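You operate a simulated robot arm through the tools that you are given. There is no shell and no other tool.

You are at the controls of a simulated two-armed robot. One attempt, no reset.

TASK
Wax the hill, boat and steps negatives clear, in that order.
Fine: one press of the wax iron each, so their screens read 1200 lx; iron back on the cork rest.

The check looks at the end state, three seconds after you hand in, the way a careful person would. Anything else that was tipped, shoved, dropped, spilled or broken makes it a failure.

THE ROBOT
Two 7-joint arms with fingered hands on one trunk that stands fixed in place. Base frame: the origin is at the foot of the trunk, x ahead of it, y to its left, z up. Readings come in m, degrees, newtons and seconds.
The left shoulder is at [0.02, 0.269, 1.172], the right one opposite. Payload 5 kg a hand.
The TCP of each hand is the grasp point between the finger pads, 0.042 m short of the fingertips. In the tool frame z runs along the fingers and y along their closing line. The gripper opens to 0.208 m. The gripper's body begins 0.119 m behind the TCP. The gripper is a hand of 4 fingers: y runs from the thumb to the fingers, the wrist lies at [0, 0, -0.317] in the tool frame, and closing takes about 1.5 s.
Orientation is that of the tool frame in the base frame, as [roll, pitch, yaw] about the fixed x, y, z axes, in that order (R = Rz(yaw) Ry(pitch) Rx(roll)). With the fingers straight down and closing along the base's y, the tool's x points along the base's -x, its y along +y and its z along -z.

THE INTERFACE
- The arms move only by the tool send_rows. It takes "left_series", "right_series" or both (then of equal length, played together; a hand with none holds still); each is a list of rows, each a list of 7 numbers: the shift along the tool's x, y, z in m, then the turn, a rotation vector about the tool's x, y, z in degrees, then the gripper command, from -1 (shut) to 1 (fully open), values between in proportion. In form: [[x, y, z, ax, ay, az, grip], ...]. A call has 1 to 20 rows; each row shifts and turns the commanded pose from where the row before left it, along the tool's axes as they then stand. Rows are played at 5 a second. More than 0.05 m and 8.6 degrees between two rows, or a gripper value outside its range, and nothing of the call is played. A pose out of reach is approached as far as the arm can. The call stops where the force on the tool passes 40 N (or 10 N more than at its start, if that is more) or the arm is blocked; 0.2 s more then pass. Each finger travels about 0.153 m/s and halts on what it meets, pressing with about 25 N; the grip force reading is that of the motor and also rises with nothing between the fingers. The clock runs only during rows and for 0.2 s after the last one: add rows that do not move to give the fingers time. The reply holds the time, the measured pose of the TCP, the force on the tool along the base axes, the opening and the grip force, in the units named above and with some noise, with the torque about the TCP (base axes, N m) and any sound that the robot's microphone picked up, and new pictures: "pictures" is both (left out), scene, wrist or none (wrist: the cameras of the hands that moved).
- Cameras (640 x 400 px; columns grow to the right, rows downward): "scene" is now at [0.1555, -0.0361, 1.4739]; the picture's right is [-0.30, -0.95, 0.00], its down [-0.33, 0.11, -0.94] and it looks along [0.89, -0.28, -0.35] (base axes); focal length 264 px, centre (320, 200). "left" rides on the left gripper at [-0.093, 0.001, -0.146] in its tool frame; the picture's right is [-0.02, -1.00, 0.00], its down [0.84, -0.01, -0.54] and it looks along [0.54, -0.01, 0.84] (tool axes); focal length 280 px, centre (320, 200). "right" rides on the right gripper at [0.094, 0.001, -0.146] in its tool frame; the picture's right is [-0.01, 1.00, 0.00], its down [-0.84, -0.01, -0.54] and it looks along [-0.54, -0.01, 0.84] (tool axes); focal length 280 px, centre (320, 200). There is no depth. A picture from a camera that has moved, and an enlarged one, comes with that camera's place and axes in the base frame and with its lens. The place of the scene camera against the robot may be out by one fixed shift of up to 0.025 m in any direction.
- lift_body(by): slides the trunk up (or, below 0, down) by that many m; the arms and the scene camera ride with it, the base frame stays. It gives what a move gives, with no picture.
- set_grasp(shape, hand): the hand has 4 fingers and takes this shape, open, in about a second: jaw (thumb against the fingers, like two jaws); tri (thumb and two fingers); tip (a fingertip pinch); poke (one finger out to press); point (the index stretched); flat (the hand flat); cup (the hand cupped); fist (a fist). The gripper value then closes the fingers along that shape, each until it touches; the sizes above hold for jaw. It gives what a move gives, with no picture.
- aim_head(pan, tilt): turns the head with the scene camera to pan (to the left, within 80 degrees either way) and tilt (down, from -29 to 69), counted from straight ahead of the robot. It gives what a move gives, and a new picture of the scene camera.
- enlarge(camera, box): a new picture of the part [left, top, right, bottom] of that camera's present view, enlarged. It takes no simulated time.
- close_job(): hands the job in; it is judged then, once.

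Places have to be worked out from the pictures, the camera data and where the tool is seen. Open the grippers and draw the arms clear of the work before you hand the job in, unless the task says otherwise.

The tools are called after "Emit:" as name(argument=value, ...) on one line, values as JSON. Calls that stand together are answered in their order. send_rows: Moves the arms, as the interface text tells. Its arguments: {"type":"object","properties":{"left_series":{"type":"array","items":{"type":"array","items":{"type":"number"}}},"right_series":{"type":"array","items":{"type":"array","items":{"type":"number"}}},"pictures":{"type":"string","enum":["both","scene","wrist","none"]}},"required":[]} The other tools are called the same way: lift_body (by) slides the trunk up or down; set_grasp (shape, hand) gives the hand a shape; aim_head (pan, tilt) turns the head that bears the scene camera; enlarge (camera, box) takes an enlarged picture of a part of a camera's view; close_job () hands the job in.

At the start:

```text
time: 0.0
left_eef_pos: [0.5504, 0.1508, 1.3837]
left_tool_rot: [-179.9, 0.1, 175.5]
left_wrist_force: [0.6, 0.4, -0.3]
left_torque: [-0.01, 0.01, -0.02]
left_gripper_width: 0.2079
left_grasp_force: 0.0
left_shape: jaw
right_eef_pos: [0.664, -0.4075, 1.3088]
right_tool_rot: [180.0, 0.0, 175.4]
right_wrist_force: [0.1, 0.0, 0.6]
right_torque: [0.0, -0.01, 0.0]
right_gripper_width: 0.2077
right_grasp_force: 0.1
right_shape: jaw
trunk travel left (down, up): [-0.55, 0.071]
head pan, tilt: [-17.7, 20.6]
```

scene: 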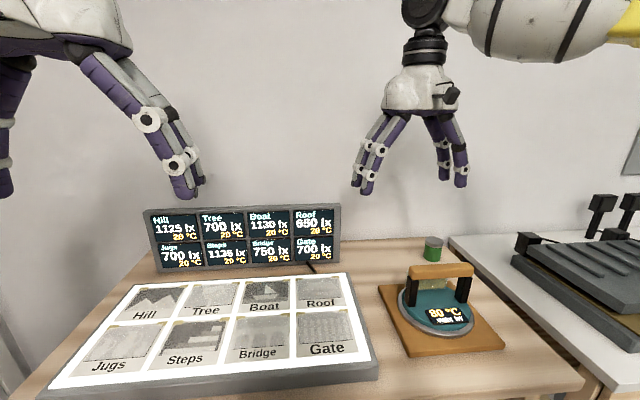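
right: 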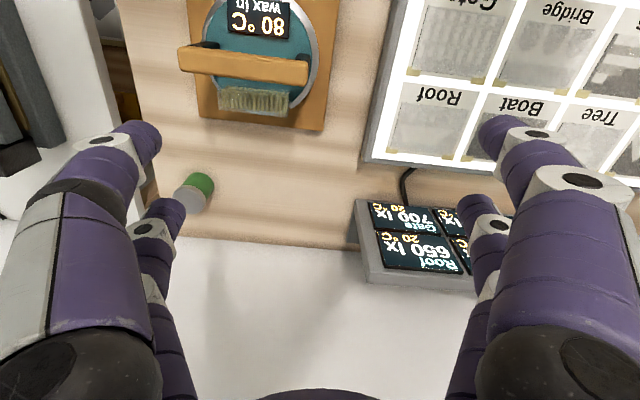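
left: 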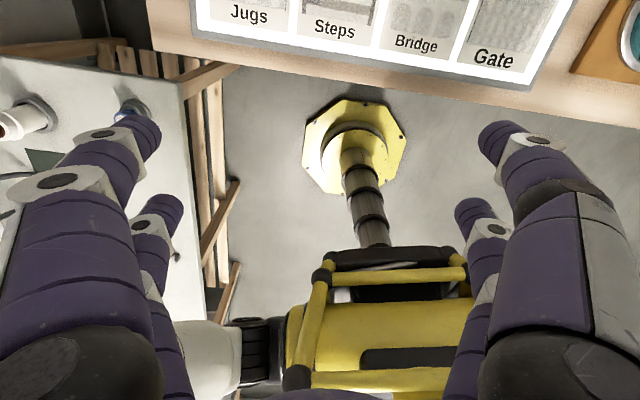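

I'll look closely at the readouts, the iron, and the light table before moving anything.

Emit:
enlarge(camera="scene", box=[130, 190, 350, 280])

Emit:
enlarge(camera="scene", box=[360, 220, 520, 370])

Emit:
enlarge(camera="scene", box=[30, 260, 390, 400])

Emit:
enlarge(camera="right", box=[160, 0, 360, 140])

```text
2.91 times, centred on (240, 235) of scene
camera zoom: at [0.1555, -0.0361, 1.4739], right [-0.3, -0.95, 0.0], down [-0.33, 0.11, -0.94], along [0.89, -0.28, -0.35], focal length 769 px, centre (553, 98)
```

zoom: 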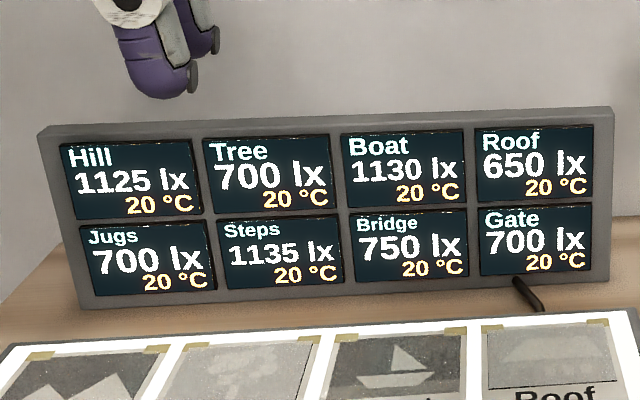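

```text
2.67 times, centred on (440, 295) of scene
camera zoom: at [0.1555, -0.0361, 1.4739], right [-0.3, -0.95, 0.0], down [-0.33, 0.11, -0.94], along [0.89, -0.28, -0.35], focal length 704 px, centre (0, -53)
```

zoom: 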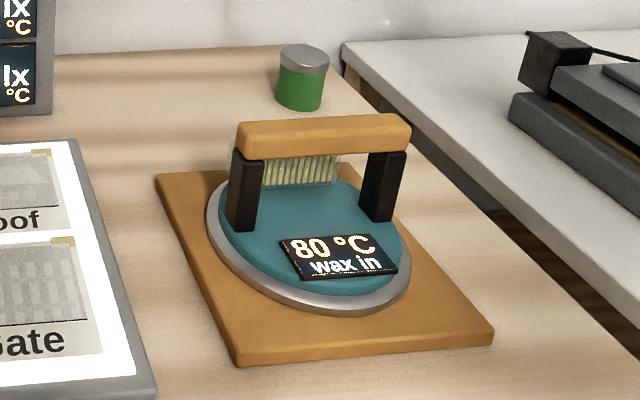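

```text
1.78 times, centred on (210, 330) of scene
camera zoom: at [0.1555, -0.0361, 1.4739], right [-0.3, -0.95, 0.0], down [-0.33, 0.11, -0.94], along [0.89, -0.28, -0.35], focal length 470 px, centre (516, -31)
```

zoom: 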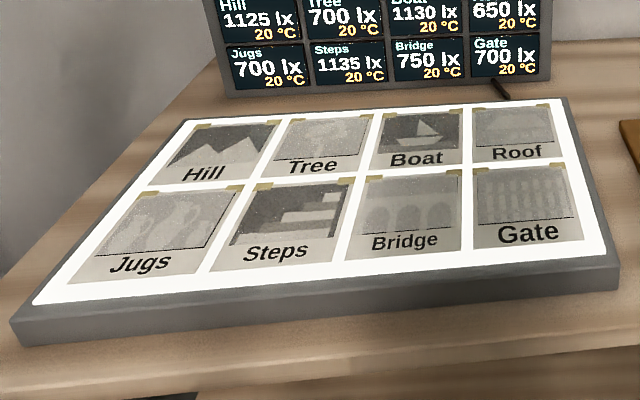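

```text
2.86 times, centred on (260, 70) of right
camera zoom: at [0.5704, -0.3976, 1.4562], right [0.1, 1.0, 0.0], down [0.84, -0.08, 0.54], along [0.54, -0.05, -0.84], focal length 801 px, centre (491, 571)
```

zoom: 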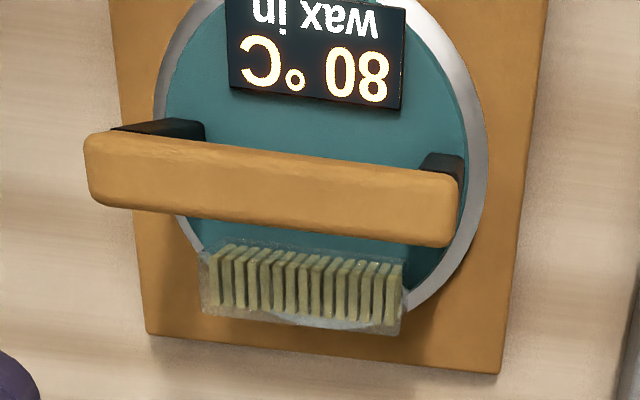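

The three target screens read 1125, 1130 and 1135 lx, with the iron at 80 °C and "wax in". I'll tilt the head down for a fuller view of the bench.

Emit:
aim_head(pan=-15, tilt=40)

```text
time: 0.8
left_eef_pos: [0.5503, 0.151, 1.3832]
left_tool_rot: [-180.0, 0.0, 175.3]
left_wrist_force: [0.5, -0.1, -0.2]
left_torque: [0.06, -0.01, 0.02]
left_gripper_width: 0.2079
left_grasp_force: 0.1
left_shape: jaw
right_eef_pos: [0.6641, -0.4066, 1.3098]
right_tool_rot: [180.0, 0.0, 175.3]
right_wrist_force: [0.0, 0.4, -0.7]
right_torque: [-0.01, -0.04, 0.02]
right_gripper_width: 0.2077
right_grasp_force: 0.1
right_shape: jaw
trunk travel left (down, up): [-0.55, 0.071]
head pan, tilt: [-15.0, 40.0]
camera scene: at [0.149, -0.0298, 1.4434], right [-0.26, -0.97, 0.0], down [-0.62, 0.17, -0.77], along [0.74, -0.2, -0.64], focal length 264 px, centre (320, 200)
```

scene: 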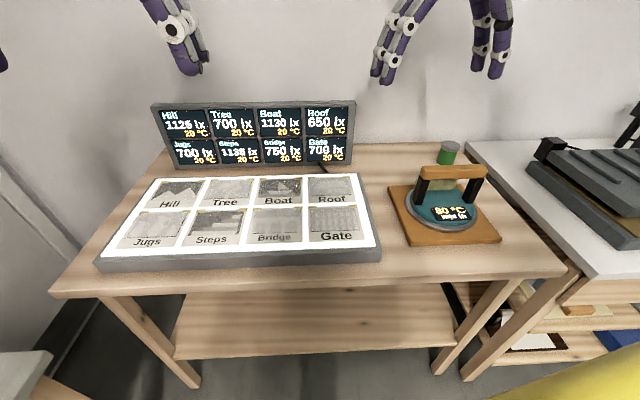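

The bench, light panel and iron all seem to be yawed about -11° and the iron sits near (0.61, -0.51). I'll move the right hand back so its camera looks straight at the iron from a second position.

Emit:
send_rows(right_series=[[0.04, -0.022, 0.006, 0, 0, 0, 1], [0.04, -0.022, 0.006, 0, 0, 0, 1], [0.04, -0.022, 0.006, 0, 0, 0, 1], [0.04, -0.022, 0.006, 0, 0, 0, 1], [0.04, -0.022, 0.006, 0, 0, 0, 1], [0, 0, 0, 0, 0, 0, 1]], pictures="both")

```text
time: 2.2
left_eef_pos: [0.5526, 0.1536, 1.3819]
left_tool_rot: [-179.9, -0.1, 175.5]
left_wrist_force: [0.7, 0.7, -0.6]
left_torque: [-0.15, 0.17, -0.02]
left_gripper_width: 0.2076
left_grasp_force: 0.0
left_shape: jaw
right_eef_pos: [0.4566, -0.4994, 1.2788]
right_tool_rot: [-179.9, 0.0, 175.4]
right_wrist_force: [1.5, 0.7, -0.3]
right_torque: [-0.14, 0.17, -0.02]
right_gripper_width: 0.208
right_grasp_force: 0.0
right_shape: jaw
trunk travel left (down, up): [-0.55, 0.071]
head pan, tilt: [-15.0, 40.0]
camera scene: at [0.1505, -0.0285, 1.4431], right [-0.26, -0.97, 0.0], down [-0.62, 0.17, -0.77], along [0.74, -0.2, -0.64], focal length 264 px, centre (320, 200)
camera right: at [0.3629, -0.4896, 1.4253], right [0.09, 1.0, 0.0], down [0.84, -0.08, 0.54], along [0.54, -0.05, -0.84], focal length 280 px, centre (320, 200)
```

scene: 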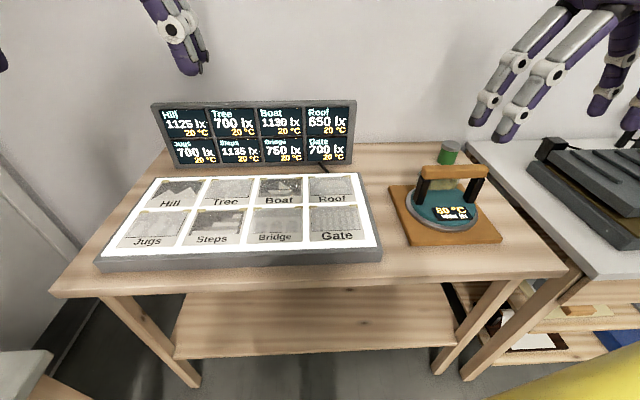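
right: 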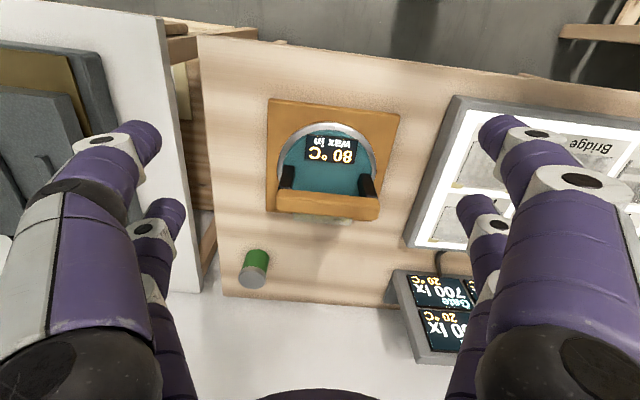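

Triangulating the two wrist views puts the handle centre near (0.612, -0.504, 1.045). I'll enlarge this view to measure the iron and its cork rest.

Emit:
enlarge(camera="right", box=[240, 80, 420, 240])

Emit:
enlarge(camera="scene", box=[380, 130, 510, 260])

Emit:
enlarge(camera="scene", box=[90, 160, 390, 280])

```text
2.50 times, centred on (330, 160) of right
camera zoom: at [0.3629, -0.4896, 1.4253], right [0.09, 1.0, 0.0], down [0.84, -0.08, 0.54], along [0.54, -0.05, -0.84], focal length 701 px, centre (295, 300)
```

zoom: 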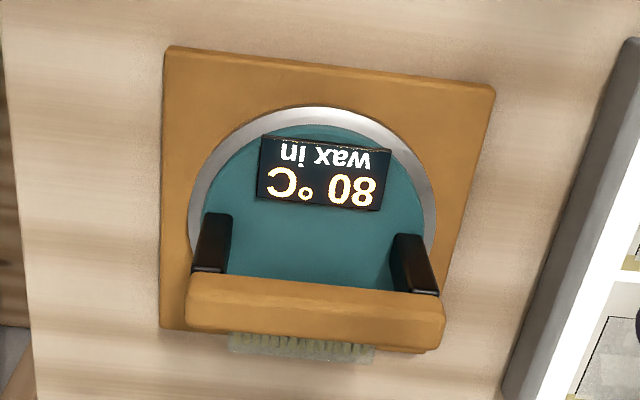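

```text
3.08 times, centred on (445, 195) of scene
camera zoom: at [0.1505, -0.0285, 1.4431], right [-0.26, -0.97, 0.0], down [-0.62, 0.17, -0.77], along [0.74, -0.2, -0.64], focal length 813 px, centre (-65, 215)
```

zoom: 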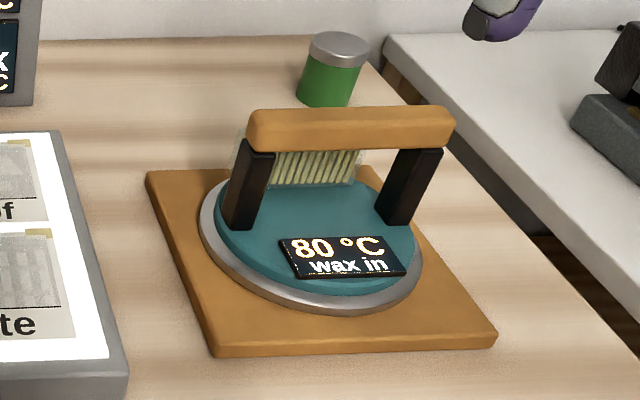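

```text
2.13 times, centred on (240, 220) of scene
camera zoom: at [0.1505, -0.0285, 1.4431], right [-0.26, -0.97, 0.0], down [-0.62, 0.17, -0.77], along [0.74, -0.2, -0.64], focal length 564 px, centre (491, 157)
```

zoom: 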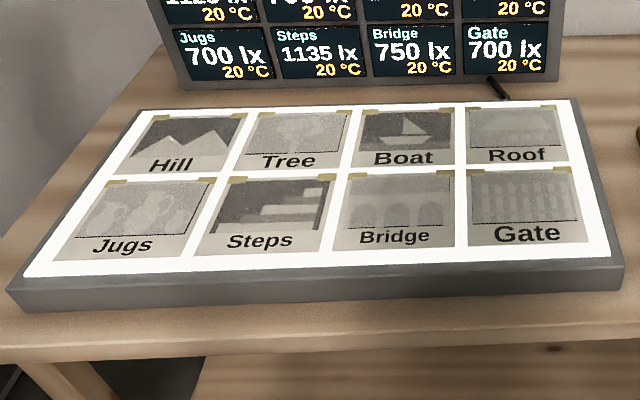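

Measurements so far: the rest is about 0.24 m square, centred near (0.611, -0.501) with its top at z≈0.918. The handle bar is centred near (0.611, -0.502, 1.056), about 27×24 mm in section, and the wax cartridge behind it tops out at z≈0.996. Next I'll swing the left hand aside and bring the right camera over the light panel to measure the negatives.

Emit:
send_rows(left_series=[[0.0169, 0.0238, 0, 0, 0, 0, 1], [0.0169, 0.0238, 0, 0, 0, 0, 1], [0.0169, 0.0238, 0, 0, 0, 0, 1], [0.0169, 0.0238, 0, 0, 0, 0, 1], [0.0169, 0.0238, 0, 0, 0, 0, 1], [0.0169, 0.0238, 0, 0, 0, 0, 1], [0.0169, 0.0238, 0, 0, 0, 0, 1], [0.0169, 0.0238, 0, 0, 0, 0, 1], [0.0169, 0.0238, 0, 0, 0, 0, 1], [0.0169, 0.0238, 0, 0, 0, 0, 1], [0, 0, 0, 0, 0, 0, 1], [0, 0, 0, 0, 0, 0, 1]], right_series=[[0.0035, 0.0439, -0.01, 0, 0, 0, 1], [0.0035, 0.0439, -0.01, 0, 0, 0, 1], [0.0035, 0.0439, -0.01, 0, 0, 0, 1], [0.0035, 0.0439, -0.01, 0, 0, 0, 1], [0.0035, 0.0439, -0.01, 0, 0, 0, 1], [0.0035, 0.0439, -0.01, 0, 0, 0, 1], [0.0035, 0.0439, -0.01, 0, 0, 0, 1], [0.0035, 0.0439, -0.01, 0, 0, 0, 1], [0.0035, 0.0439, -0.01, 0, 0, 0, 1], [0.0035, 0.0439, -0.01, 0, 0, 0, 1], [0, 0, 0, 0, 0, 0, 1], [0, 0, 0, 0, 0, 0, 1]], pictures="both")

```text
time: 4.8
left_eef_pos: [0.4004, 0.4037, 1.3826]
left_tool_rot: [-179.9, 0.1, 175.4]
left_wrist_force: [-0.2, 0.9, -0.7]
left_torque: [-0.13, -0.07, 0.0]
left_gripper_width: 0.208
left_grasp_force: 0.0
left_shape: jaw
right_eef_pos: [0.4578, -0.1831, 1.3531]
right_tool_rot: [-180.0, 0.0, 175.4]
right_wrist_force: [-0.8, 0.8, -0.7]
right_torque: [-0.15, -0.01, -0.03]
right_gripper_width: 0.2082
right_grasp_force: 0.0
right_shape: jaw
right hand out of reach, approached as far as the arm can: row 8, 9, 10
trunk travel left (down, up): [-0.55, 0.071]
head pan, tilt: [-15.0, 40.0]
camera scene: at [0.1483, -0.0286, 1.4437], right [-0.26, -0.97, 0.0], down [-0.62, 0.17, -0.77], along [0.74, -0.2, -0.64], focal length 264 px, centre (320, 200)
camera right: at [0.3633, -0.1732, 1.4993], right [0.09, 1.0, 0.0], down [0.84, -0.08, 0.54], along [0.54, -0.05, -0.84], focal length 280 px, centre (320, 200)
camera left: at [0.4932, 0.3981, 1.5289], right [-0.06, -1.0, 0.0], down [-0.84, 0.06, 0.54], along [-0.54, 0.03, -0.84], focal length 280 px, centre (320, 200)
```

scene: 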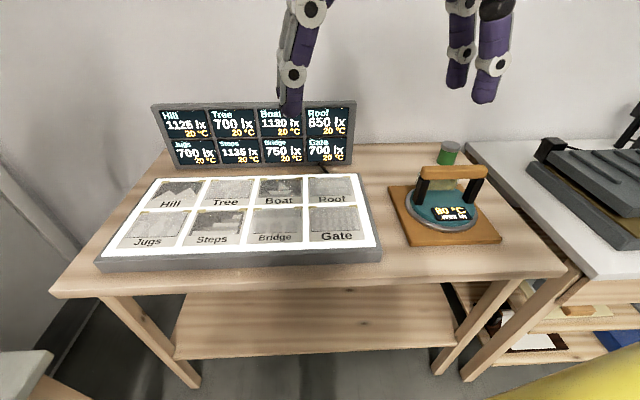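
right: 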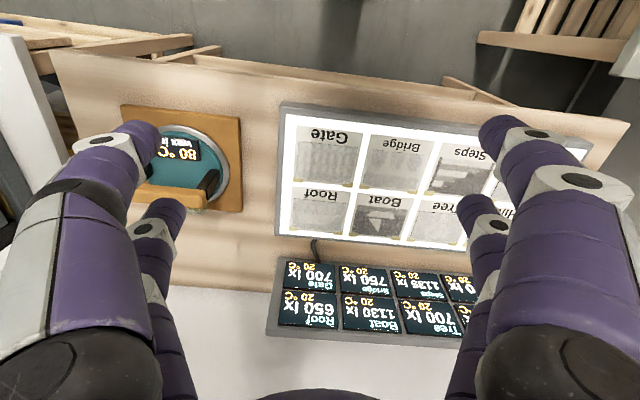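
left: 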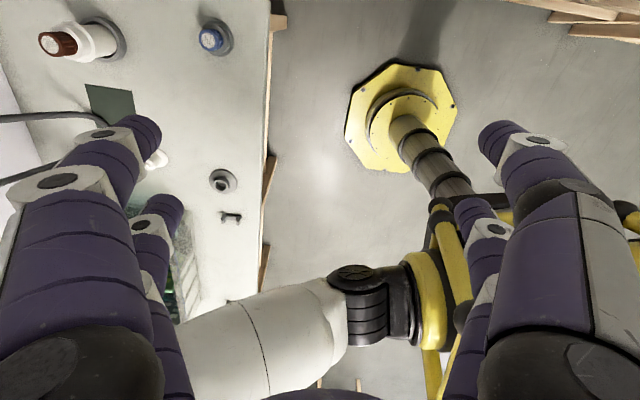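

The right hand stopped short at y≈-0.18, so it can't cross over with this pose. The panel is still in view, so I'll enlarge it to measure the negatives.

Emit:
enlarge(camera="right", box=[265, 90, 525, 250])

Emit:
enlarge(camera="right", box=[110, 90, 250, 220])

```text
2.46 times, centred on (395, 170) of right
camera zoom: at [0.3633, -0.1732, 1.4993], right [0.09, 1.0, 0.0], down [0.84, -0.08, 0.54], along [0.54, -0.05, -0.84], focal length 690 px, centre (135, 274)
```

zoom: 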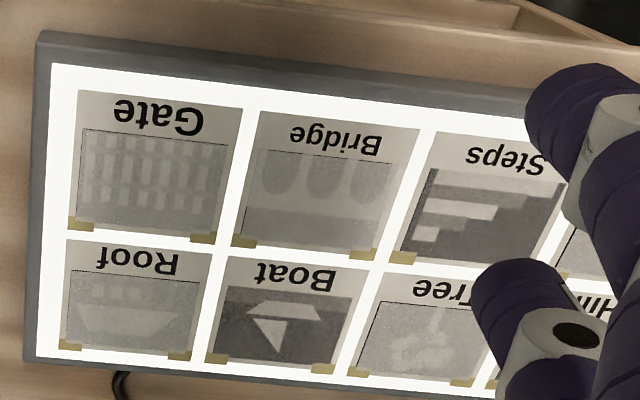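

```text
3.08 times, centred on (180, 155) of right
camera zoom: at [0.3633, -0.1732, 1.4993], right [0.09, 1.0, 0.0], down [0.84, -0.08, 0.54], along [0.54, -0.05, -0.84], focal length 863 px, centre (751, 338)
```

zoom: 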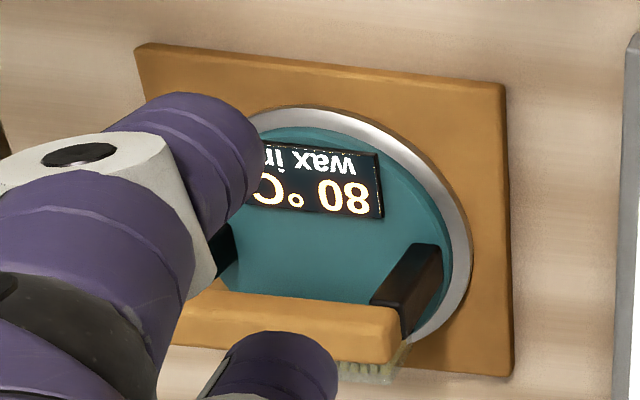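

I have good estimates of the panel. Before grasping anything I need to know whether the right arm can hold the handle across its bar and still reach Hill, so I'll pull back to a free spot and test turning the hand by about -83° about its own axis.

Emit:
send_rows(right_series=[[-0.0193, -0.0319, 0.0167, 0, 0, 0, 1], [-0.0193, -0.0319, 0.0167, 0, 0, 0, 1], [-0.0193, -0.0319, 0.0167, 0, 0, 0, 1], [-0.0193, -0.0319, 0.0167, 0, 0, 0, 1], [-0.0193, -0.0319, 0.0167, 0, 0, 0, 1], [-0.0193, -0.0319, 0.0167, 0, 0, 0, 1], [0, 0, 0, 0, 0, -8.32, 1], [0, 0, 0, 0, 0, -8.32, 1], [0, 0, 0, 0, 0, -8.32, 1], [0, 0, 0, 0, 0, -8.32, 1], [0, 0, 0, 0, 0, -8.32, 1], [0, 0, 0, 0, 0, -8.32, 1], [0, 0, 0, 0, 0, -8.32, 1], [0, 0, 0, 0, 0, -8.32, 1], [0, 0, 0, 0, 0, -8.32, 1], [0, 0, 0, 0, 0, -8.32, 1], [0, 0, 0, 0, 0, 0, 1], [0, 0, 0, 0, 0, 0, 1]], pictures="both")

```text
time: 8.6
left_eef_pos: [0.4014, 0.4019, 1.3823]
left_tool_rot: [-180.0, -0.1, 175.4]
left_wrist_force: [0.6, 0.3, -0.2]
left_torque: [-0.03, 0.02, -0.02]
left_gripper_width: 0.208
left_grasp_force: 0.1
left_shape: jaw
right_eef_pos: [0.5567, -0.3842, 1.2538]
right_tool_rot: [180.0, 0.0, -101.4]
right_wrist_force: [0.4, -0.9, 0.1]
right_torque: [-0.02, 0.04, 0.03]
right_gripper_width: 0.208
right_grasp_force: 0.1
right_shape: jaw
trunk travel left (down, up): [-0.55, 0.071]
head pan, tilt: [-15.0, 40.0]
camera scene: at [0.1491, -0.0298, 1.4433], right [-0.26, -0.97, 0.0], down [-0.62, 0.17, -0.77], along [0.74, -0.2, -0.64], focal length 264 px, centre (320, 200)
camera right: at [0.5361, -0.4751, 1.4004], right [-0.98, 0.21, 0.0], down [0.18, 0.82, 0.54], along [0.11, 0.53, -0.84], focal length 280 px, centre (320, 200)
```

scene: 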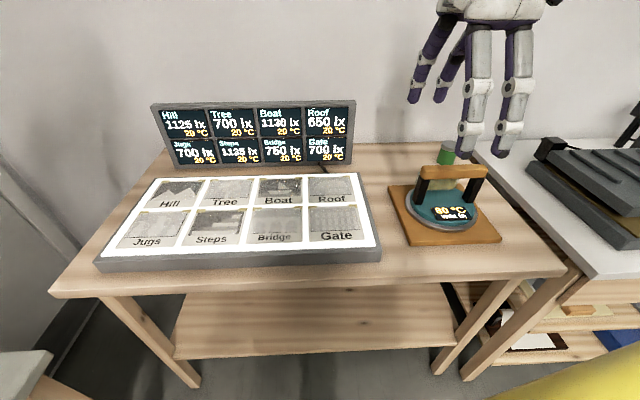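
right: 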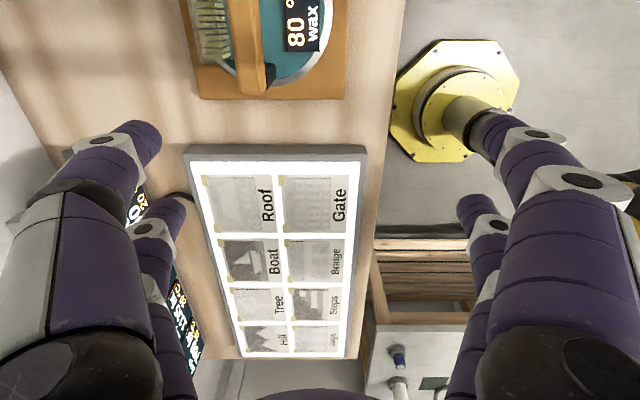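

The -101.4° yaw works. Now a dry run to Hill: lean the hand 30° with the wrist toward -y, and fly well above the panel to about (0.86, 0.24, 1.20) to check reach.

Emit:
send_rows(right_series=[[0, 0, 0, 0, -7.5, 0, 1], [0, 0, 0, 0, -7.5, 0, 1], [0, 0, 0, 0, -7.5, 0, 1], [0, 0, 0, 0, -7.5, 0, 1], [-0.0348, -0.0109, 0.0237, 0, 0, 0, 1], [-0.0348, -0.0109, 0.0237, 0, 0, 0, 1], [-0.0348, -0.0109, 0.0237, 0, 0, 0, 1], [-0.0348, -0.0109, 0.0237, 0, 0, 0, 1], [-0.0348, -0.0109, 0.0237, 0, 0, 0, 1], [-0.0348, -0.0109, 0.0237, 0, 0, 0, 1], [-0.0348, -0.0109, 0.0237, 0, 0, 0, 1], [-0.0348, -0.0109, 0.0237, 0, 0, 0, 1], [0, 0, 0, 0, 0, 0, 1]], pictures="both")

```text
time: 11.4
left_eef_pos: [0.4038, 0.4013, 1.3819]
left_tool_rot: [-180.0, -0.3, 175.5]
left_wrist_force: [2.0, 0.1, -1.3]
left_torque: [0.05, 0.36, 0.01]
left_gripper_width: 0.2082
left_grasp_force: 0.0
left_shape: jaw
right_eef_pos: [0.71, -0.0773, 1.2307]
right_tool_rot: [-180.0, 30.0, -101.7]
right_wrist_force: [1.5, -1.0, -0.5]
right_torque: [0.14, 0.15, 0.09]
right_gripper_width: 0.208
right_grasp_force: 0.0
right_shape: jaw
trunk travel left (down, up): [-0.55, 0.071]
head pan, tilt: [-15.0, 40.0]
camera scene: at [0.1512, -0.03, 1.443], right [-0.26, -0.97, 0.0], down [-0.62, 0.17, -0.76], along [0.74, -0.2, -0.64], focal length 264 px, centre (320, 200)
camera right: at [0.6782, -0.2277, 1.3103], right [-0.98, 0.22, 0.01], down [0.11, 0.45, 0.89], along [0.19, 0.87, -0.46], focal length 280 px, centre (320, 200)
```

scene: 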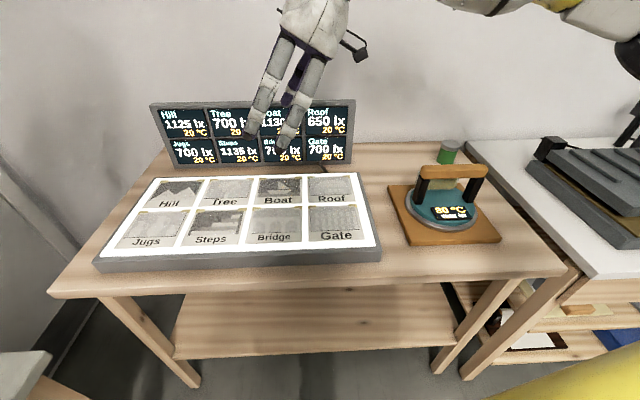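
right: 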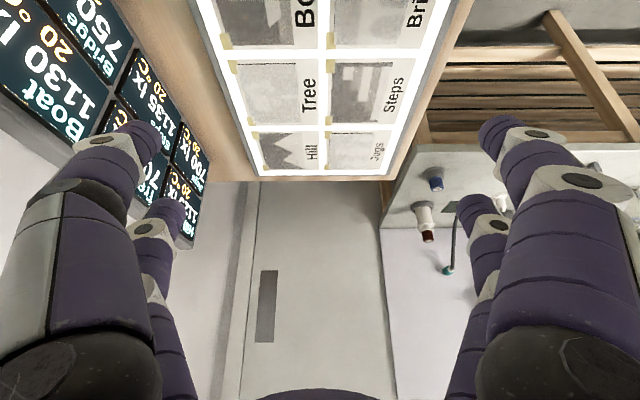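

Halfway there with no reach warning. I'll continue the dry run to Hill.

Emit:
send_rows(right_series=[[-0.0348, -0.0109, 0.0237, 0, 0, 0, 1], [-0.0348, -0.0109, 0.0237, 0, 0, 0, 1], [-0.0348, -0.0109, 0.0237, 0, 0, 0, 1], [-0.0348, -0.0109, 0.0237, 0, 0, 0, 1], [-0.0348, -0.0109, 0.0237, 0, 0, 0, 1], [-0.0348, -0.0109, 0.0237, 0, 0, 0, 1], [-0.0348, -0.0109, 0.0237, 0, 0, 0, 1], [-0.0348, -0.0109, 0.0237, 0, 0, 0, 1], [0, 0, 0, 0, 0, 0, 1]], pictures="both")

```text
time: 13.4
left_eef_pos: [0.4002, 0.4014, 1.3828]
left_tool_rot: [180.0, 0.0, 175.3]
left_wrist_force: [-0.1, 0.4, 0.0]
left_torque: [0.0, 0.03, 0.0]
left_gripper_width: 0.2079
left_grasp_force: 0.0
left_shape: jaw
right_eef_pos: [0.7086, -0.0765, 1.23]
right_tool_rot: [-180.0, 30.1, -101.5]
right_wrist_force: [-0.2, -0.6, -0.9]
right_torque: [0.0, 0.02, 0.03]
right_gripper_width: 0.2078
right_grasp_force: 0.1
right_shape: jaw
right hand out of reach, approached as far as the arm can: row 1, 2, 3, 4, 5, 6, 7, 8
trunk travel left (down, up): [-0.55, 0.071]
head pan, tilt: [-15.0, 40.0]
camera scene: at [0.1492, -0.0298, 1.4433], right [-0.26, -0.97, 0.0], down [-0.62, 0.17, -0.77], along [0.74, -0.2, -0.64], focal length 264 px, centre (320, 200)
camera right: at [0.6762, -0.2265, 1.3109], right [-0.98, 0.21, 0.01], down [0.1, 0.45, 0.89], along [0.19, 0.87, -0.46], focal length 280 px, centre (320, 200)
```

scene: 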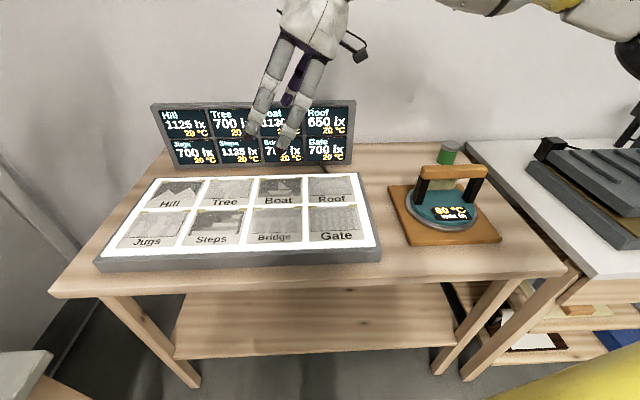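
right: 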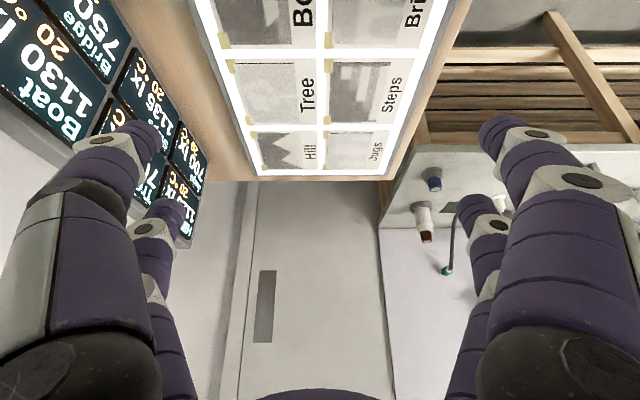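

The arm stalls at y≈-0.08 even though its wrist is only about 0.74 m from the shoulder, which suggests a joint limit at this height and not a lack of length. I'll go lower and try again toward Hill.

Emit:
send_rows(right_series=[[0.0167, 0, 0.0289, 0, 0, 0, 1], [0.0167, 0, 0.0289, 0, 0, 0, 1], [0.0167, 0, 0.0289, 0, 0, 0, 1], [0, 0, 0, 0, 0, 0, 1]], pictures="none")

```text
time: 14.4
left_eef_pos: [0.3993, 0.4022, 1.3827]
left_tool_rot: [-180.0, 0.1, 175.4]
left_wrist_force: [-0.3, -0.4, -0.6]
left_torque: [-0.01, -0.03, 0.01]
left_gripper_width: 0.2079
left_grasp_force: 0.2
left_shape: jaw
right_eef_pos: [0.7075, -0.0767, 1.1308]
right_tool_rot: [-180.0, 30.1, -101.4]
right_wrist_force: [0.1, -0.2, 0.4]
right_torque: [-0.04, -0.03, 0.0]
right_gripper_width: 0.2079
right_grasp_force: 0.0
right_shape: jaw
trunk travel left (down, up): [-0.55, 0.071]
head pan, tilt: [-15.0, 40.0]
```

Emit:
send_rows(right_series=[[-0.0369, -0.0109, 0.0213, 0, 0, 0, 1], [-0.0369, -0.0109, 0.0213, 0, 0, 0, 1], [-0.0369, -0.0109, 0.0213, 0, 0, 0, 1], [-0.0369, -0.0109, 0.0213, 0, 0, 0, 1], [0, 0, 0, 0, 0, 0, 1]], pictures="none")

```text
time: 15.6
left_eef_pos: [0.4015, 0.4024, 1.3812]
left_tool_rot: [-179.9, 0.0, 175.5]
left_wrist_force: [0.0, -0.3, -0.1]
left_torque: [0.0, 0.01, 0.0]
left_gripper_width: 0.2079
left_grasp_force: 0.0
left_shape: jaw
right_eef_pos: [0.7157, -0.052, 1.1239]
right_tool_rot: [-180.0, 30.2, -101.3]
right_wrist_force: [0.0, -0.3, -0.1]
right_torque: [-0.05, 0.03, 0.02]
right_gripper_width: 0.2078
right_grasp_force: 0.1
right_shape: jaw
right hand out of reach, approached as far as the arm can: row 1, 2, 3, 4
trunk travel left (down, up): [-0.55, 0.071]
head pan, tilt: [-15.0, 40.0]
```

The limit barely changes with height: y≈-0.05 for a 30° lean. I'll back off and try the opposite hand orientation (turned 180° about the tool axis) to see if it reaches further left.

Emit:
send_rows(right_series=[[0.0287, 0.0044, -0.0281, 0, 0, 0, 1], [0.0287, 0.0044, -0.0281, 0, 0, 0, 1], [0.0287, 0.0044, -0.0281, 0, 0, 0, 1], [0.0287, 0.0044, -0.0281, 0, 0, 0, 1], [0.0287, 0.0044, -0.0281, 0, 0, 0, 1], [0.0287, 0.0044, -0.0281, 0, 0, 0, 1], [0.0287, 0.0044, -0.0281, 0, 0, 0, 1], [0.0287, 0.0044, -0.0281, 0, 0, 0, 1], [0, 0, 0, 0, 0, 8.5, 1], [0, 0, 0, 0, 0, 8.5, 1], [0, 0, 0, 0, 0, 8.5, 1], [0, 0, 0, 0, 0, 8.5, 1], [0, 0, 0, 0, 0, 8.5, 1], [0, 0, 0, 0, 0, 8.5, 1], [0, 0, 0, 0, 0, 8.5, 1], [0, 0, 0, 0, 0, 8.5, 1], [0, 0, 0, 0, 0, 8.5, 1], [0, 0, 0, 0, 0, 8.5, 1], [0, 0, 0, 0, 0, 0, 1]], pictures="scene")

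Emit:
send_rows(right_series=[[0, 0, 0, 0, 0, 8.5, 1], [0, 0, 0, 0, 0, 8.5, 1], [0, 0, 0, 0, 0, 8.5, 1], [0, 0, 0, 0, 0, 8.5, 1], [0, 0, 0, 0, 0, 8.5, 1], [0, 0, 0, 0, 0, 8.5, 1], [0, 0, 0, 0, 0, 8.5, 1], [0, 0, 0, 0, 0, 8.5, 1], [0, 0, 0, 0, 0, 8.5, 1], [0, 0, 0, 0, 0, 8.5, 1], [0, 0, 0, 0, 0, 8.5, 1], [0, 0, 0, 0, 0, 1.5, 1], [0, 0, 0, 0, 0, 0, 1]], pictures="scene")

```text
time: 19.6
left_eef_pos: [0.4006, 0.4013, 1.3816]
left_tool_rot: [-179.9, 0.1, 175.3]
left_wrist_force: [0.5, 0.9, -0.1]
left_torque: [-0.02, 0.04, -0.01]
left_gripper_width: 0.2079
left_grasp_force: 0.1
left_shape: jaw
right_eef_pos: [0.6165, -0.3511, 1.2054]
right_tool_rot: [150.1, 2.5, 172.8]
right_wrist_force: [-0.4, 0.6, 0.0]
right_torque: [0.03, -0.01, -0.03]
right_gripper_width: 0.2081
right_grasp_force: 0.0
right_shape: jaw
trunk travel left (down, up): [-0.55, 0.071]
head pan, tilt: [-15.0, 40.0]
camera scene: at [0.1492, -0.0299, 1.4433], right [-0.26, -0.97, 0.0], down [-0.62, 0.17, -0.77], along [0.74, -0.2, -0.64], focal length 264 px, centre (320, 200)
```

scene: 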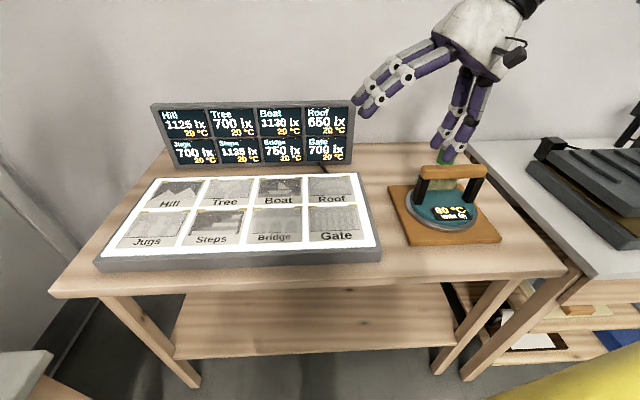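

```text
time: 22.4
left_eef_pos: [0.402, 0.4022, 1.3819]
left_tool_rot: [-179.9, 0.0, 175.5]
left_wrist_force: [-0.3, 0.7, 0.4]
left_torque: [0.03, -0.03, -0.03]
left_gripper_width: 0.2076
left_grasp_force: 0.1
left_shape: jaw
right_eef_pos: [0.6164, -0.3511, 1.2049]
right_tool_rot: [179.9, -30.1, 78.4]
right_wrist_force: [-0.2, 0.2, 0.2]
right_torque: [-0.02, 0.01, 0.03]
right_gripper_width: 0.2082
right_grasp_force: 0.1
right_shape: jaw
trunk travel left (down, up): [-0.55, 0.071]
head pan, tilt: [-15.0, 40.0]
camera scene: at [0.149, -0.0298, 1.4434], right [-0.26, -0.97, 0.0], down [-0.62, 0.17, -0.77], along [0.74, -0.2, -0.64], focal length 264 px, centre (320, 200)
```

scene: 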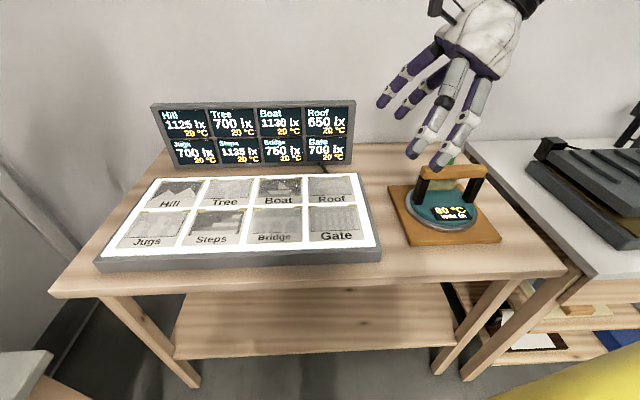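

The 180° turn is reachable. Now I'll try the same run toward Hill in this orientation.

Emit:
send_rows(right_series=[[0.0337, 0.00815, 0.02524, 0, 0, 0, 1], [0.0337, 0.00815, 0.02524, 0, 0, 0, 1], [0.0337, 0.00815, 0.02524, 0, 0, 0, 1], [0.0337, 0.00815, 0.02524, 0, 0, 0, 1], [0.0337, 0.00815, 0.02524, 0, 0, 0, 1], [0.0337, 0.00815, 0.02524, 0, 0, 0, 1], [0.0337, 0.00815, 0.02524, 0, 0, 0, 1], [0.0337, 0.00815, 0.02524, 0, 0, 0, 1], [0.0337, 0.00815, 0.02524, 0, 0, 0, 1], [0.0337, 0.00815, 0.02524, 0, 0, 0, 1], [0.0337, 0.00815, 0.02524, 0, 0, 0, 1], [0, 0, 0, 0, 0, 0, 1]], pictures="scene")

```text
time: 25.0
left_eef_pos: [0.4025, 0.4015, 1.3822]
left_tool_rot: [-180.0, -0.2, 175.5]
left_wrist_force: [1.9, -0.7, 0.1]
left_torque: [-0.04, 0.23, 0.04]
left_gripper_width: 0.2079
left_grasp_force: 0.0
left_shape: jaw
right_eef_pos: [0.7296, -0.0721, 1.165]
right_tool_rot: [-179.9, -30.1, 78.5]
right_wrist_force: [1.5, 0.1, -1.1]
right_torque: [0.1, 0.14, 0.11]
right_gripper_width: 0.2078
right_grasp_force: 0.1
right_shape: jaw
right hand out of reach, approached as far as the arm can: row 8, 9, 10, 11
trunk travel left (down, up): [-0.55, 0.071]
head pan, tilt: [-15.0, 40.0]
camera scene: at [0.1508, -0.0296, 1.4431], right [-0.26, -0.97, 0.0], down [-0.62, 0.17, -0.77], along [0.74, -0.2, -0.64], focal length 264 px, centre (320, 200)
```

scene: 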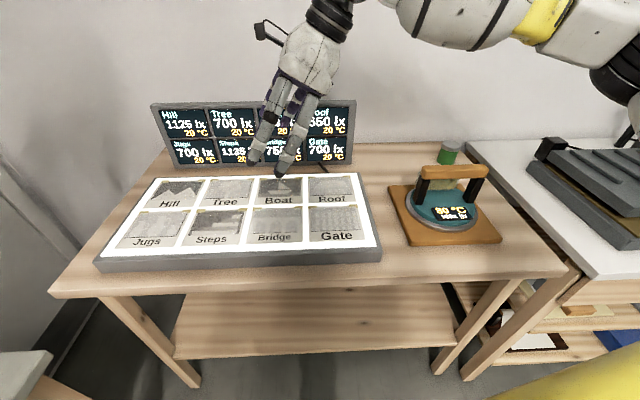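

The result is the same, so the limit is on where the wrist can be, not on yaw, and the right arm cannot get to Hill. The left arm will have to press there, with the iron handed over along its long bar. I'll raise the trunk to ease the inward limit, park the right hand to the right, and test the left arm's reach.

Emit:
lift_body(by=0.07)

Emit:
send_rows(right_series=[[-0.0337, -0.008, -0.0261, 0, 0, 0, 1], [-0.0337, -0.008, -0.0261, 0, 0, 0, 1], [-0.0337, -0.008, -0.0261, 0, 0, 0, 1], [-0.0337, -0.008, -0.0261, 0, 0, 0, 1], [-0.0337, -0.008, -0.0261, 0, 0, 0, 1], [-0.0337, -0.008, -0.0261, 0, 0, 0, 1], [-0.0337, -0.008, -0.0261, 0, 0, 0, 1], [-0.0337, -0.008, -0.0261, 0, 0, 0, 1], [-0.0337, -0.008, -0.0261, 0, 0, 0, 1], [-0.0337, -0.008, -0.0261, 0, 0, 0, 1], [0, 0, 0, 0, 0, 0, 1]], left_series=[[0, 0, 0, 0, 0, -8.32, 1], [0, 0, 0, 0, 0, -8.32, 1], [0, 0, 0, 0, 0, -8.32, 1], [0, 0, 0, 0, 0, -8.32, 1], [0, 0, 0, 0, 0, -8.32, 1], [0, 0, 0, 0, 0, -8.32, 1], [0, 0, 0, 0, 0, -8.32, 1], [0, 0, 0, 0, 0, -8.32, 1], [0, 0, 0, 0, 0, -8.32, 1], [0, 0, 0, 0, 0, -8.32, 1], [0, 0, 0, 0, 0, 0, 1]], pictures="both")

```text
time: 26.1
left_eef_pos: [0.4006, 0.401, 1.4529]
left_tool_rot: [180.0, 0.0, 175.4]
left_wrist_force: [1.3, 0.5, -0.3]
left_torque: [-0.01, 0.04, 0.02]
left_gripper_width: 0.208
left_grasp_force: 0.0
left_shape: jaw
right_eef_pos: [0.7316, -0.0718, 1.2352]
right_tool_rot: [179.8, -30.2, 78.6]
right_wrist_force: [0.7, 1.1, -0.4]
right_torque: [0.01, 0.01, 0.0]
right_gripper_width: 0.208
right_grasp_force: 0.0
right_shape: jaw
trunk travel left (down, up): [-0.62, 0.001]
head pan, tilt: [-15.0, 40.0]
```

```text
time: 28.5
left_eef_pos: [0.4014, 0.4042, 1.453]
left_tool_rot: [-180.0, -0.1, -101.2]
left_wrist_force: [0.0, 1.4, 0.3]
left_torque: [-0.16, 0.07, 0.01]
left_gripper_width: 0.208
left_grasp_force: 0.1
left_shape: jaw
right_eef_pos: [0.5699, -0.4703, 1.2952]
right_tool_rot: [179.8, -30.1, 78.6]
right_wrist_force: [0.1, 0.5, 1.1]
right_torque: [-0.14, 0.06, 0.01]
right_gripper_width: 0.208
right_grasp_force: 0.0
right_shape: jaw
trunk travel left (down, up): [-0.62, 0.001]
head pan, tilt: [-15.0, 40.0]
camera scene: at [0.1486, -0.0283, 1.5134], right [-0.26, -0.97, 0.0], down [-0.62, 0.17, -0.77], along [0.74, -0.2, -0.64], focal length 264 px, centre (320, 200)
camera right: at [0.5711, -0.4619, 1.4693], right [0.98, -0.21, 0.0], down [-0.21, -0.98, 0.04], along [-0.01, -0.04, -1.0], focal length 280 px, centre (320, 200)
camera left: at [0.4194, 0.496, 1.5981], right [0.98, -0.18, 0.0], down [-0.15, -0.83, 0.54], along [-0.1, -0.53, -0.84], focal length 280 px, centre (320, 200)
```

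scene: 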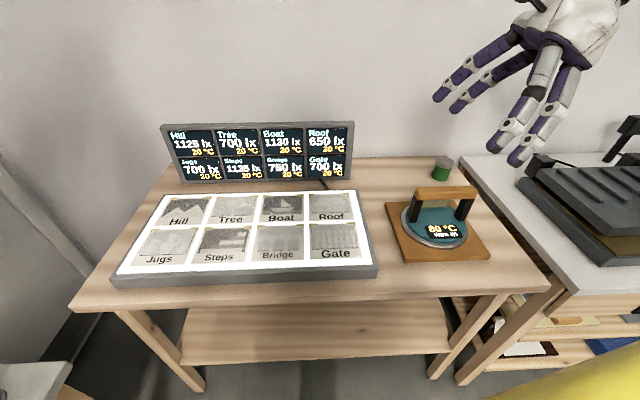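
right: 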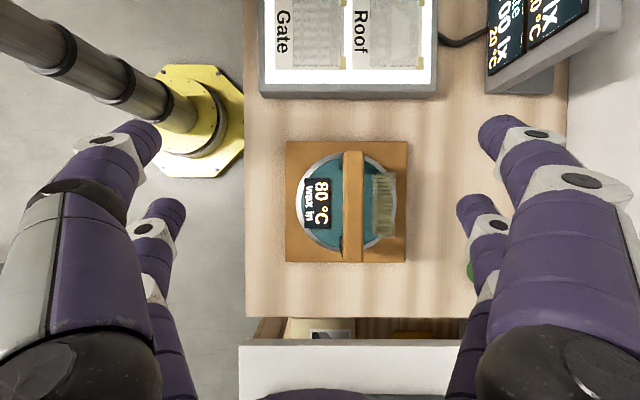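
left: 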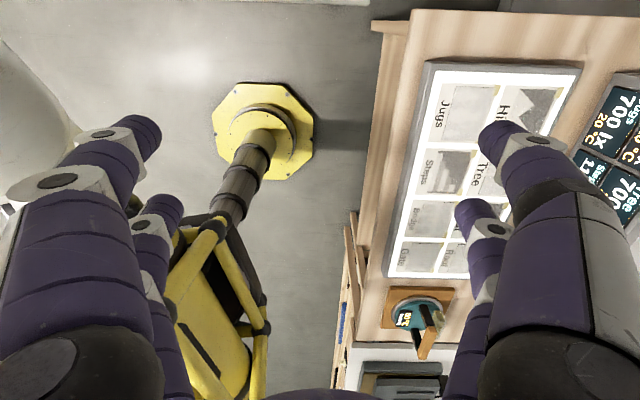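

The right camera is now looking straight down on the iron, which is ideal for measuring. I'll zoom in there and in the left view of the panel.

Emit:
enlarge(camera="right", box=[270, 125, 430, 275])

Emit:
enlarge(camera="left", box=[370, 50, 640, 370])

Emit:
enlarge(camera="scene", box=[110, 180, 390, 300])

```text
2.67 times, centred on (350, 200) of right
camera zoom: at [0.5711, -0.4619, 1.4693], right [0.98, -0.21, 0.0], down [-0.21, -0.98, 0.04], along [-0.01, -0.04, -1.0], focal length 748 px, centre (240, 200)
```

zoom: 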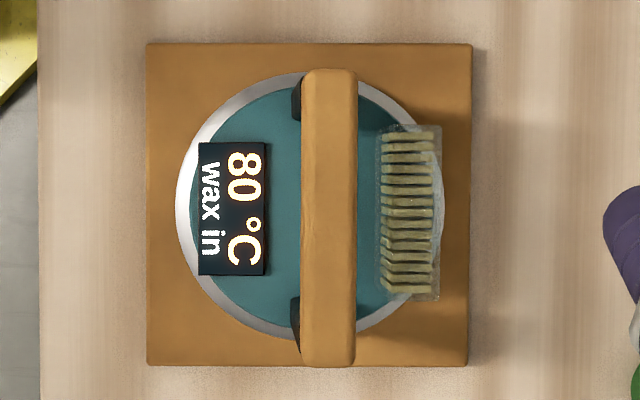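

```text
1.25 times, centred on (505, 210) of left
camera zoom: at [0.4194, 0.496, 1.5981], right [0.98, -0.18, 0.0], down [-0.15, -0.83, 0.54], along [-0.1, -0.53, -0.84], focal length 350 px, centre (89, 188)
```

zoom: 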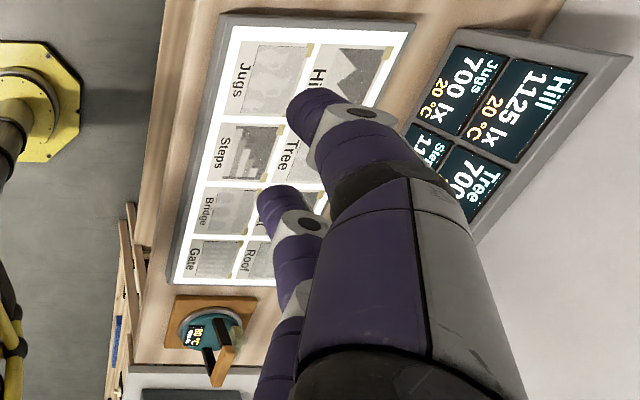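

```text
2.29 times, centred on (250, 240) of scene
camera zoom: at [0.1486, -0.0283, 1.5134], right [-0.26, -0.97, 0.0], down [-0.62, 0.17, -0.77], along [0.74, -0.2, -0.64], focal length 604 px, centre (480, 109)
```

zoom: 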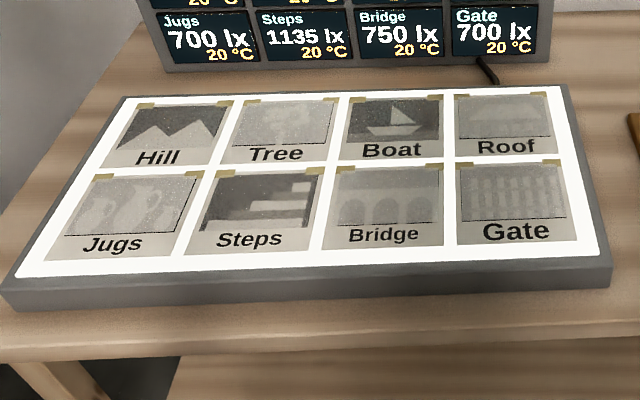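

From straight above: the bar centre is about (0.611, -0.499) heading about 12° off y, and the cartridge lies 38–78 mm behind the bar's centre line. Next the left hand goes over the panel so its camera can measure the negatives without finger occlusion.

Emit:
send_rows(left_series=[[0.0018, -0.0366, 0.0167, 0, 0, 0, 1], [0.0018, -0.0366, 0.0167, 0, 0, 0, 1], [0.0018, -0.0366, 0.0167, 0, 0, 0, 1], [0.0018, -0.0366, 0.0167, 0, 0, 0, 1], [0.0018, -0.0366, 0.0167, 0, 0, 0, 1], [0.0018, -0.0366, 0.0167, 0, 0, 0, 1], [0.0018, -0.0366, 0.0167, 0, 0, 0, 1], [0.0018, -0.0366, 0.0167, 0, 0, 0, 1], [0.0018, -0.0366, 0.0167, 0, 0, 0, 1], [0, 0, 0, 0, 0, 0, 1], [0, 0, 0, 0, 0, 0, 1], [0, 0, 0, 0, 0, 0, 1]], pictures="wrist")

Emit:
enlarge(camera="left", box=[160, 0, 480, 200])

```text
time: 31.1
left_eef_pos: [0.7186, 0.3219, 1.3026]
left_tool_rot: [-179.8, 0.1, -101.4]
left_wrist_force: [0.1, 0.6, 0.5]
left_torque: [-0.07, -0.08, 0.02]
left_gripper_width: 0.2078
left_grasp_force: 0.1
left_shape: jaw
right_eef_pos: [0.5687, -0.4712, 1.2959]
right_tool_rot: [179.8, -30.1, 78.8]
right_wrist_force: [-0.6, 0.3, 0.9]
right_torque: [-0.05, -0.06, -0.06]
right_gripper_width: 0.2079
right_grasp_force: 0.1
right_shape: jaw
trunk travel left (down, up): [-0.62, 0.001]
head pan, tilt: [-15.0, 40.0]
camera left: at [0.7359, 0.4141, 1.4478], right [0.98, -0.18, 0.0], down [-0.15, -0.83, 0.54], along [-0.1, -0.53, -0.84], focal length 280 px, centre (320, 200)
```

left: 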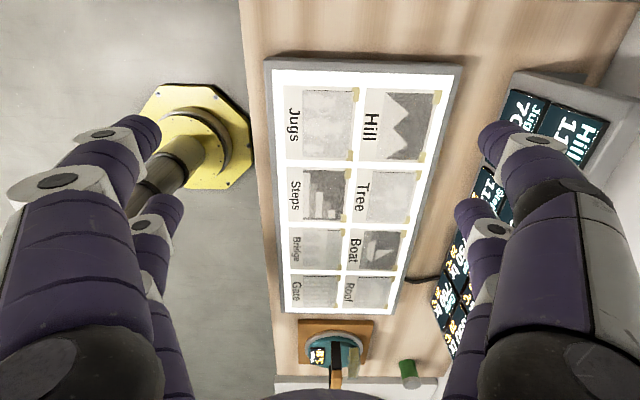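

```text
2.00 times, centred on (320, 100) of left
camera zoom: at [0.7359, 0.4141, 1.4478], right [0.98, -0.18, 0.0], down [-0.15, -0.83, 0.54], along [-0.1, -0.53, -0.84], focal length 561 px, centre (320, 400)
```

zoom: 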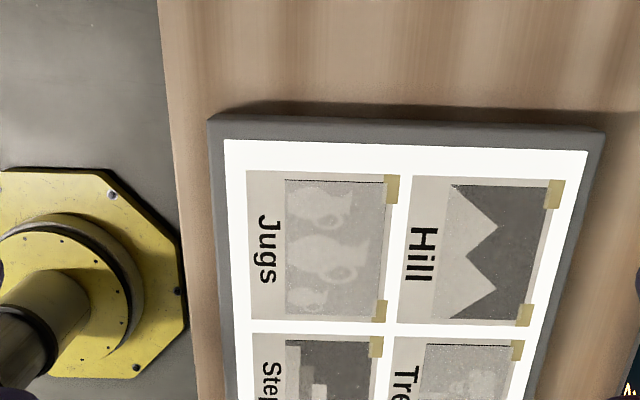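

This gives a clean view of Hill. To fix the panel height I'll zoom in on the right edge of the panel in both wrist views.

Emit:
enlarge(camera="left", box=[260, 150, 480, 390])

Emit:
enlarge(camera="right", box=[230, 0, 460, 120])

```text
1.67 times, centred on (370, 270) of left
camera zoom: at [0.7359, 0.4141, 1.4478], right [0.98, -0.18, 0.0], down [-0.15, -0.83, 0.54], along [-0.1, -0.53, -0.84], focal length 467 px, centre (237, 83)
```

zoom: 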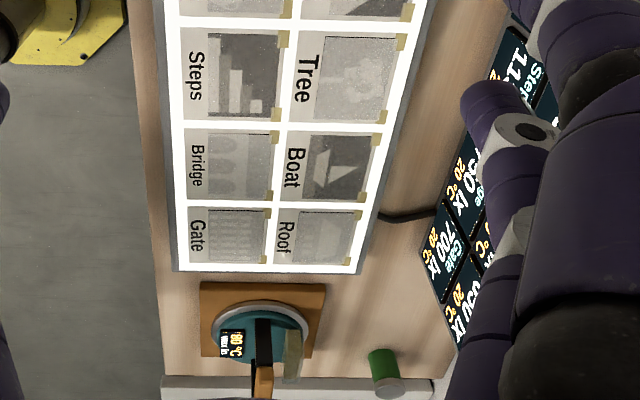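

```text
2.78 times, centred on (345, 60) of right
camera zoom: at [0.5697, -0.4633, 1.4696], right [0.98, -0.21, 0.0], down [-0.21, -0.98, 0.04], along [-0.01, -0.04, -1.0], focal length 780 px, centre (250, 590)
```

zoom: 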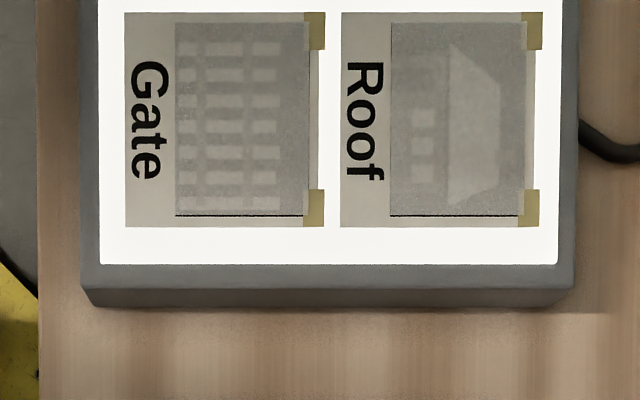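

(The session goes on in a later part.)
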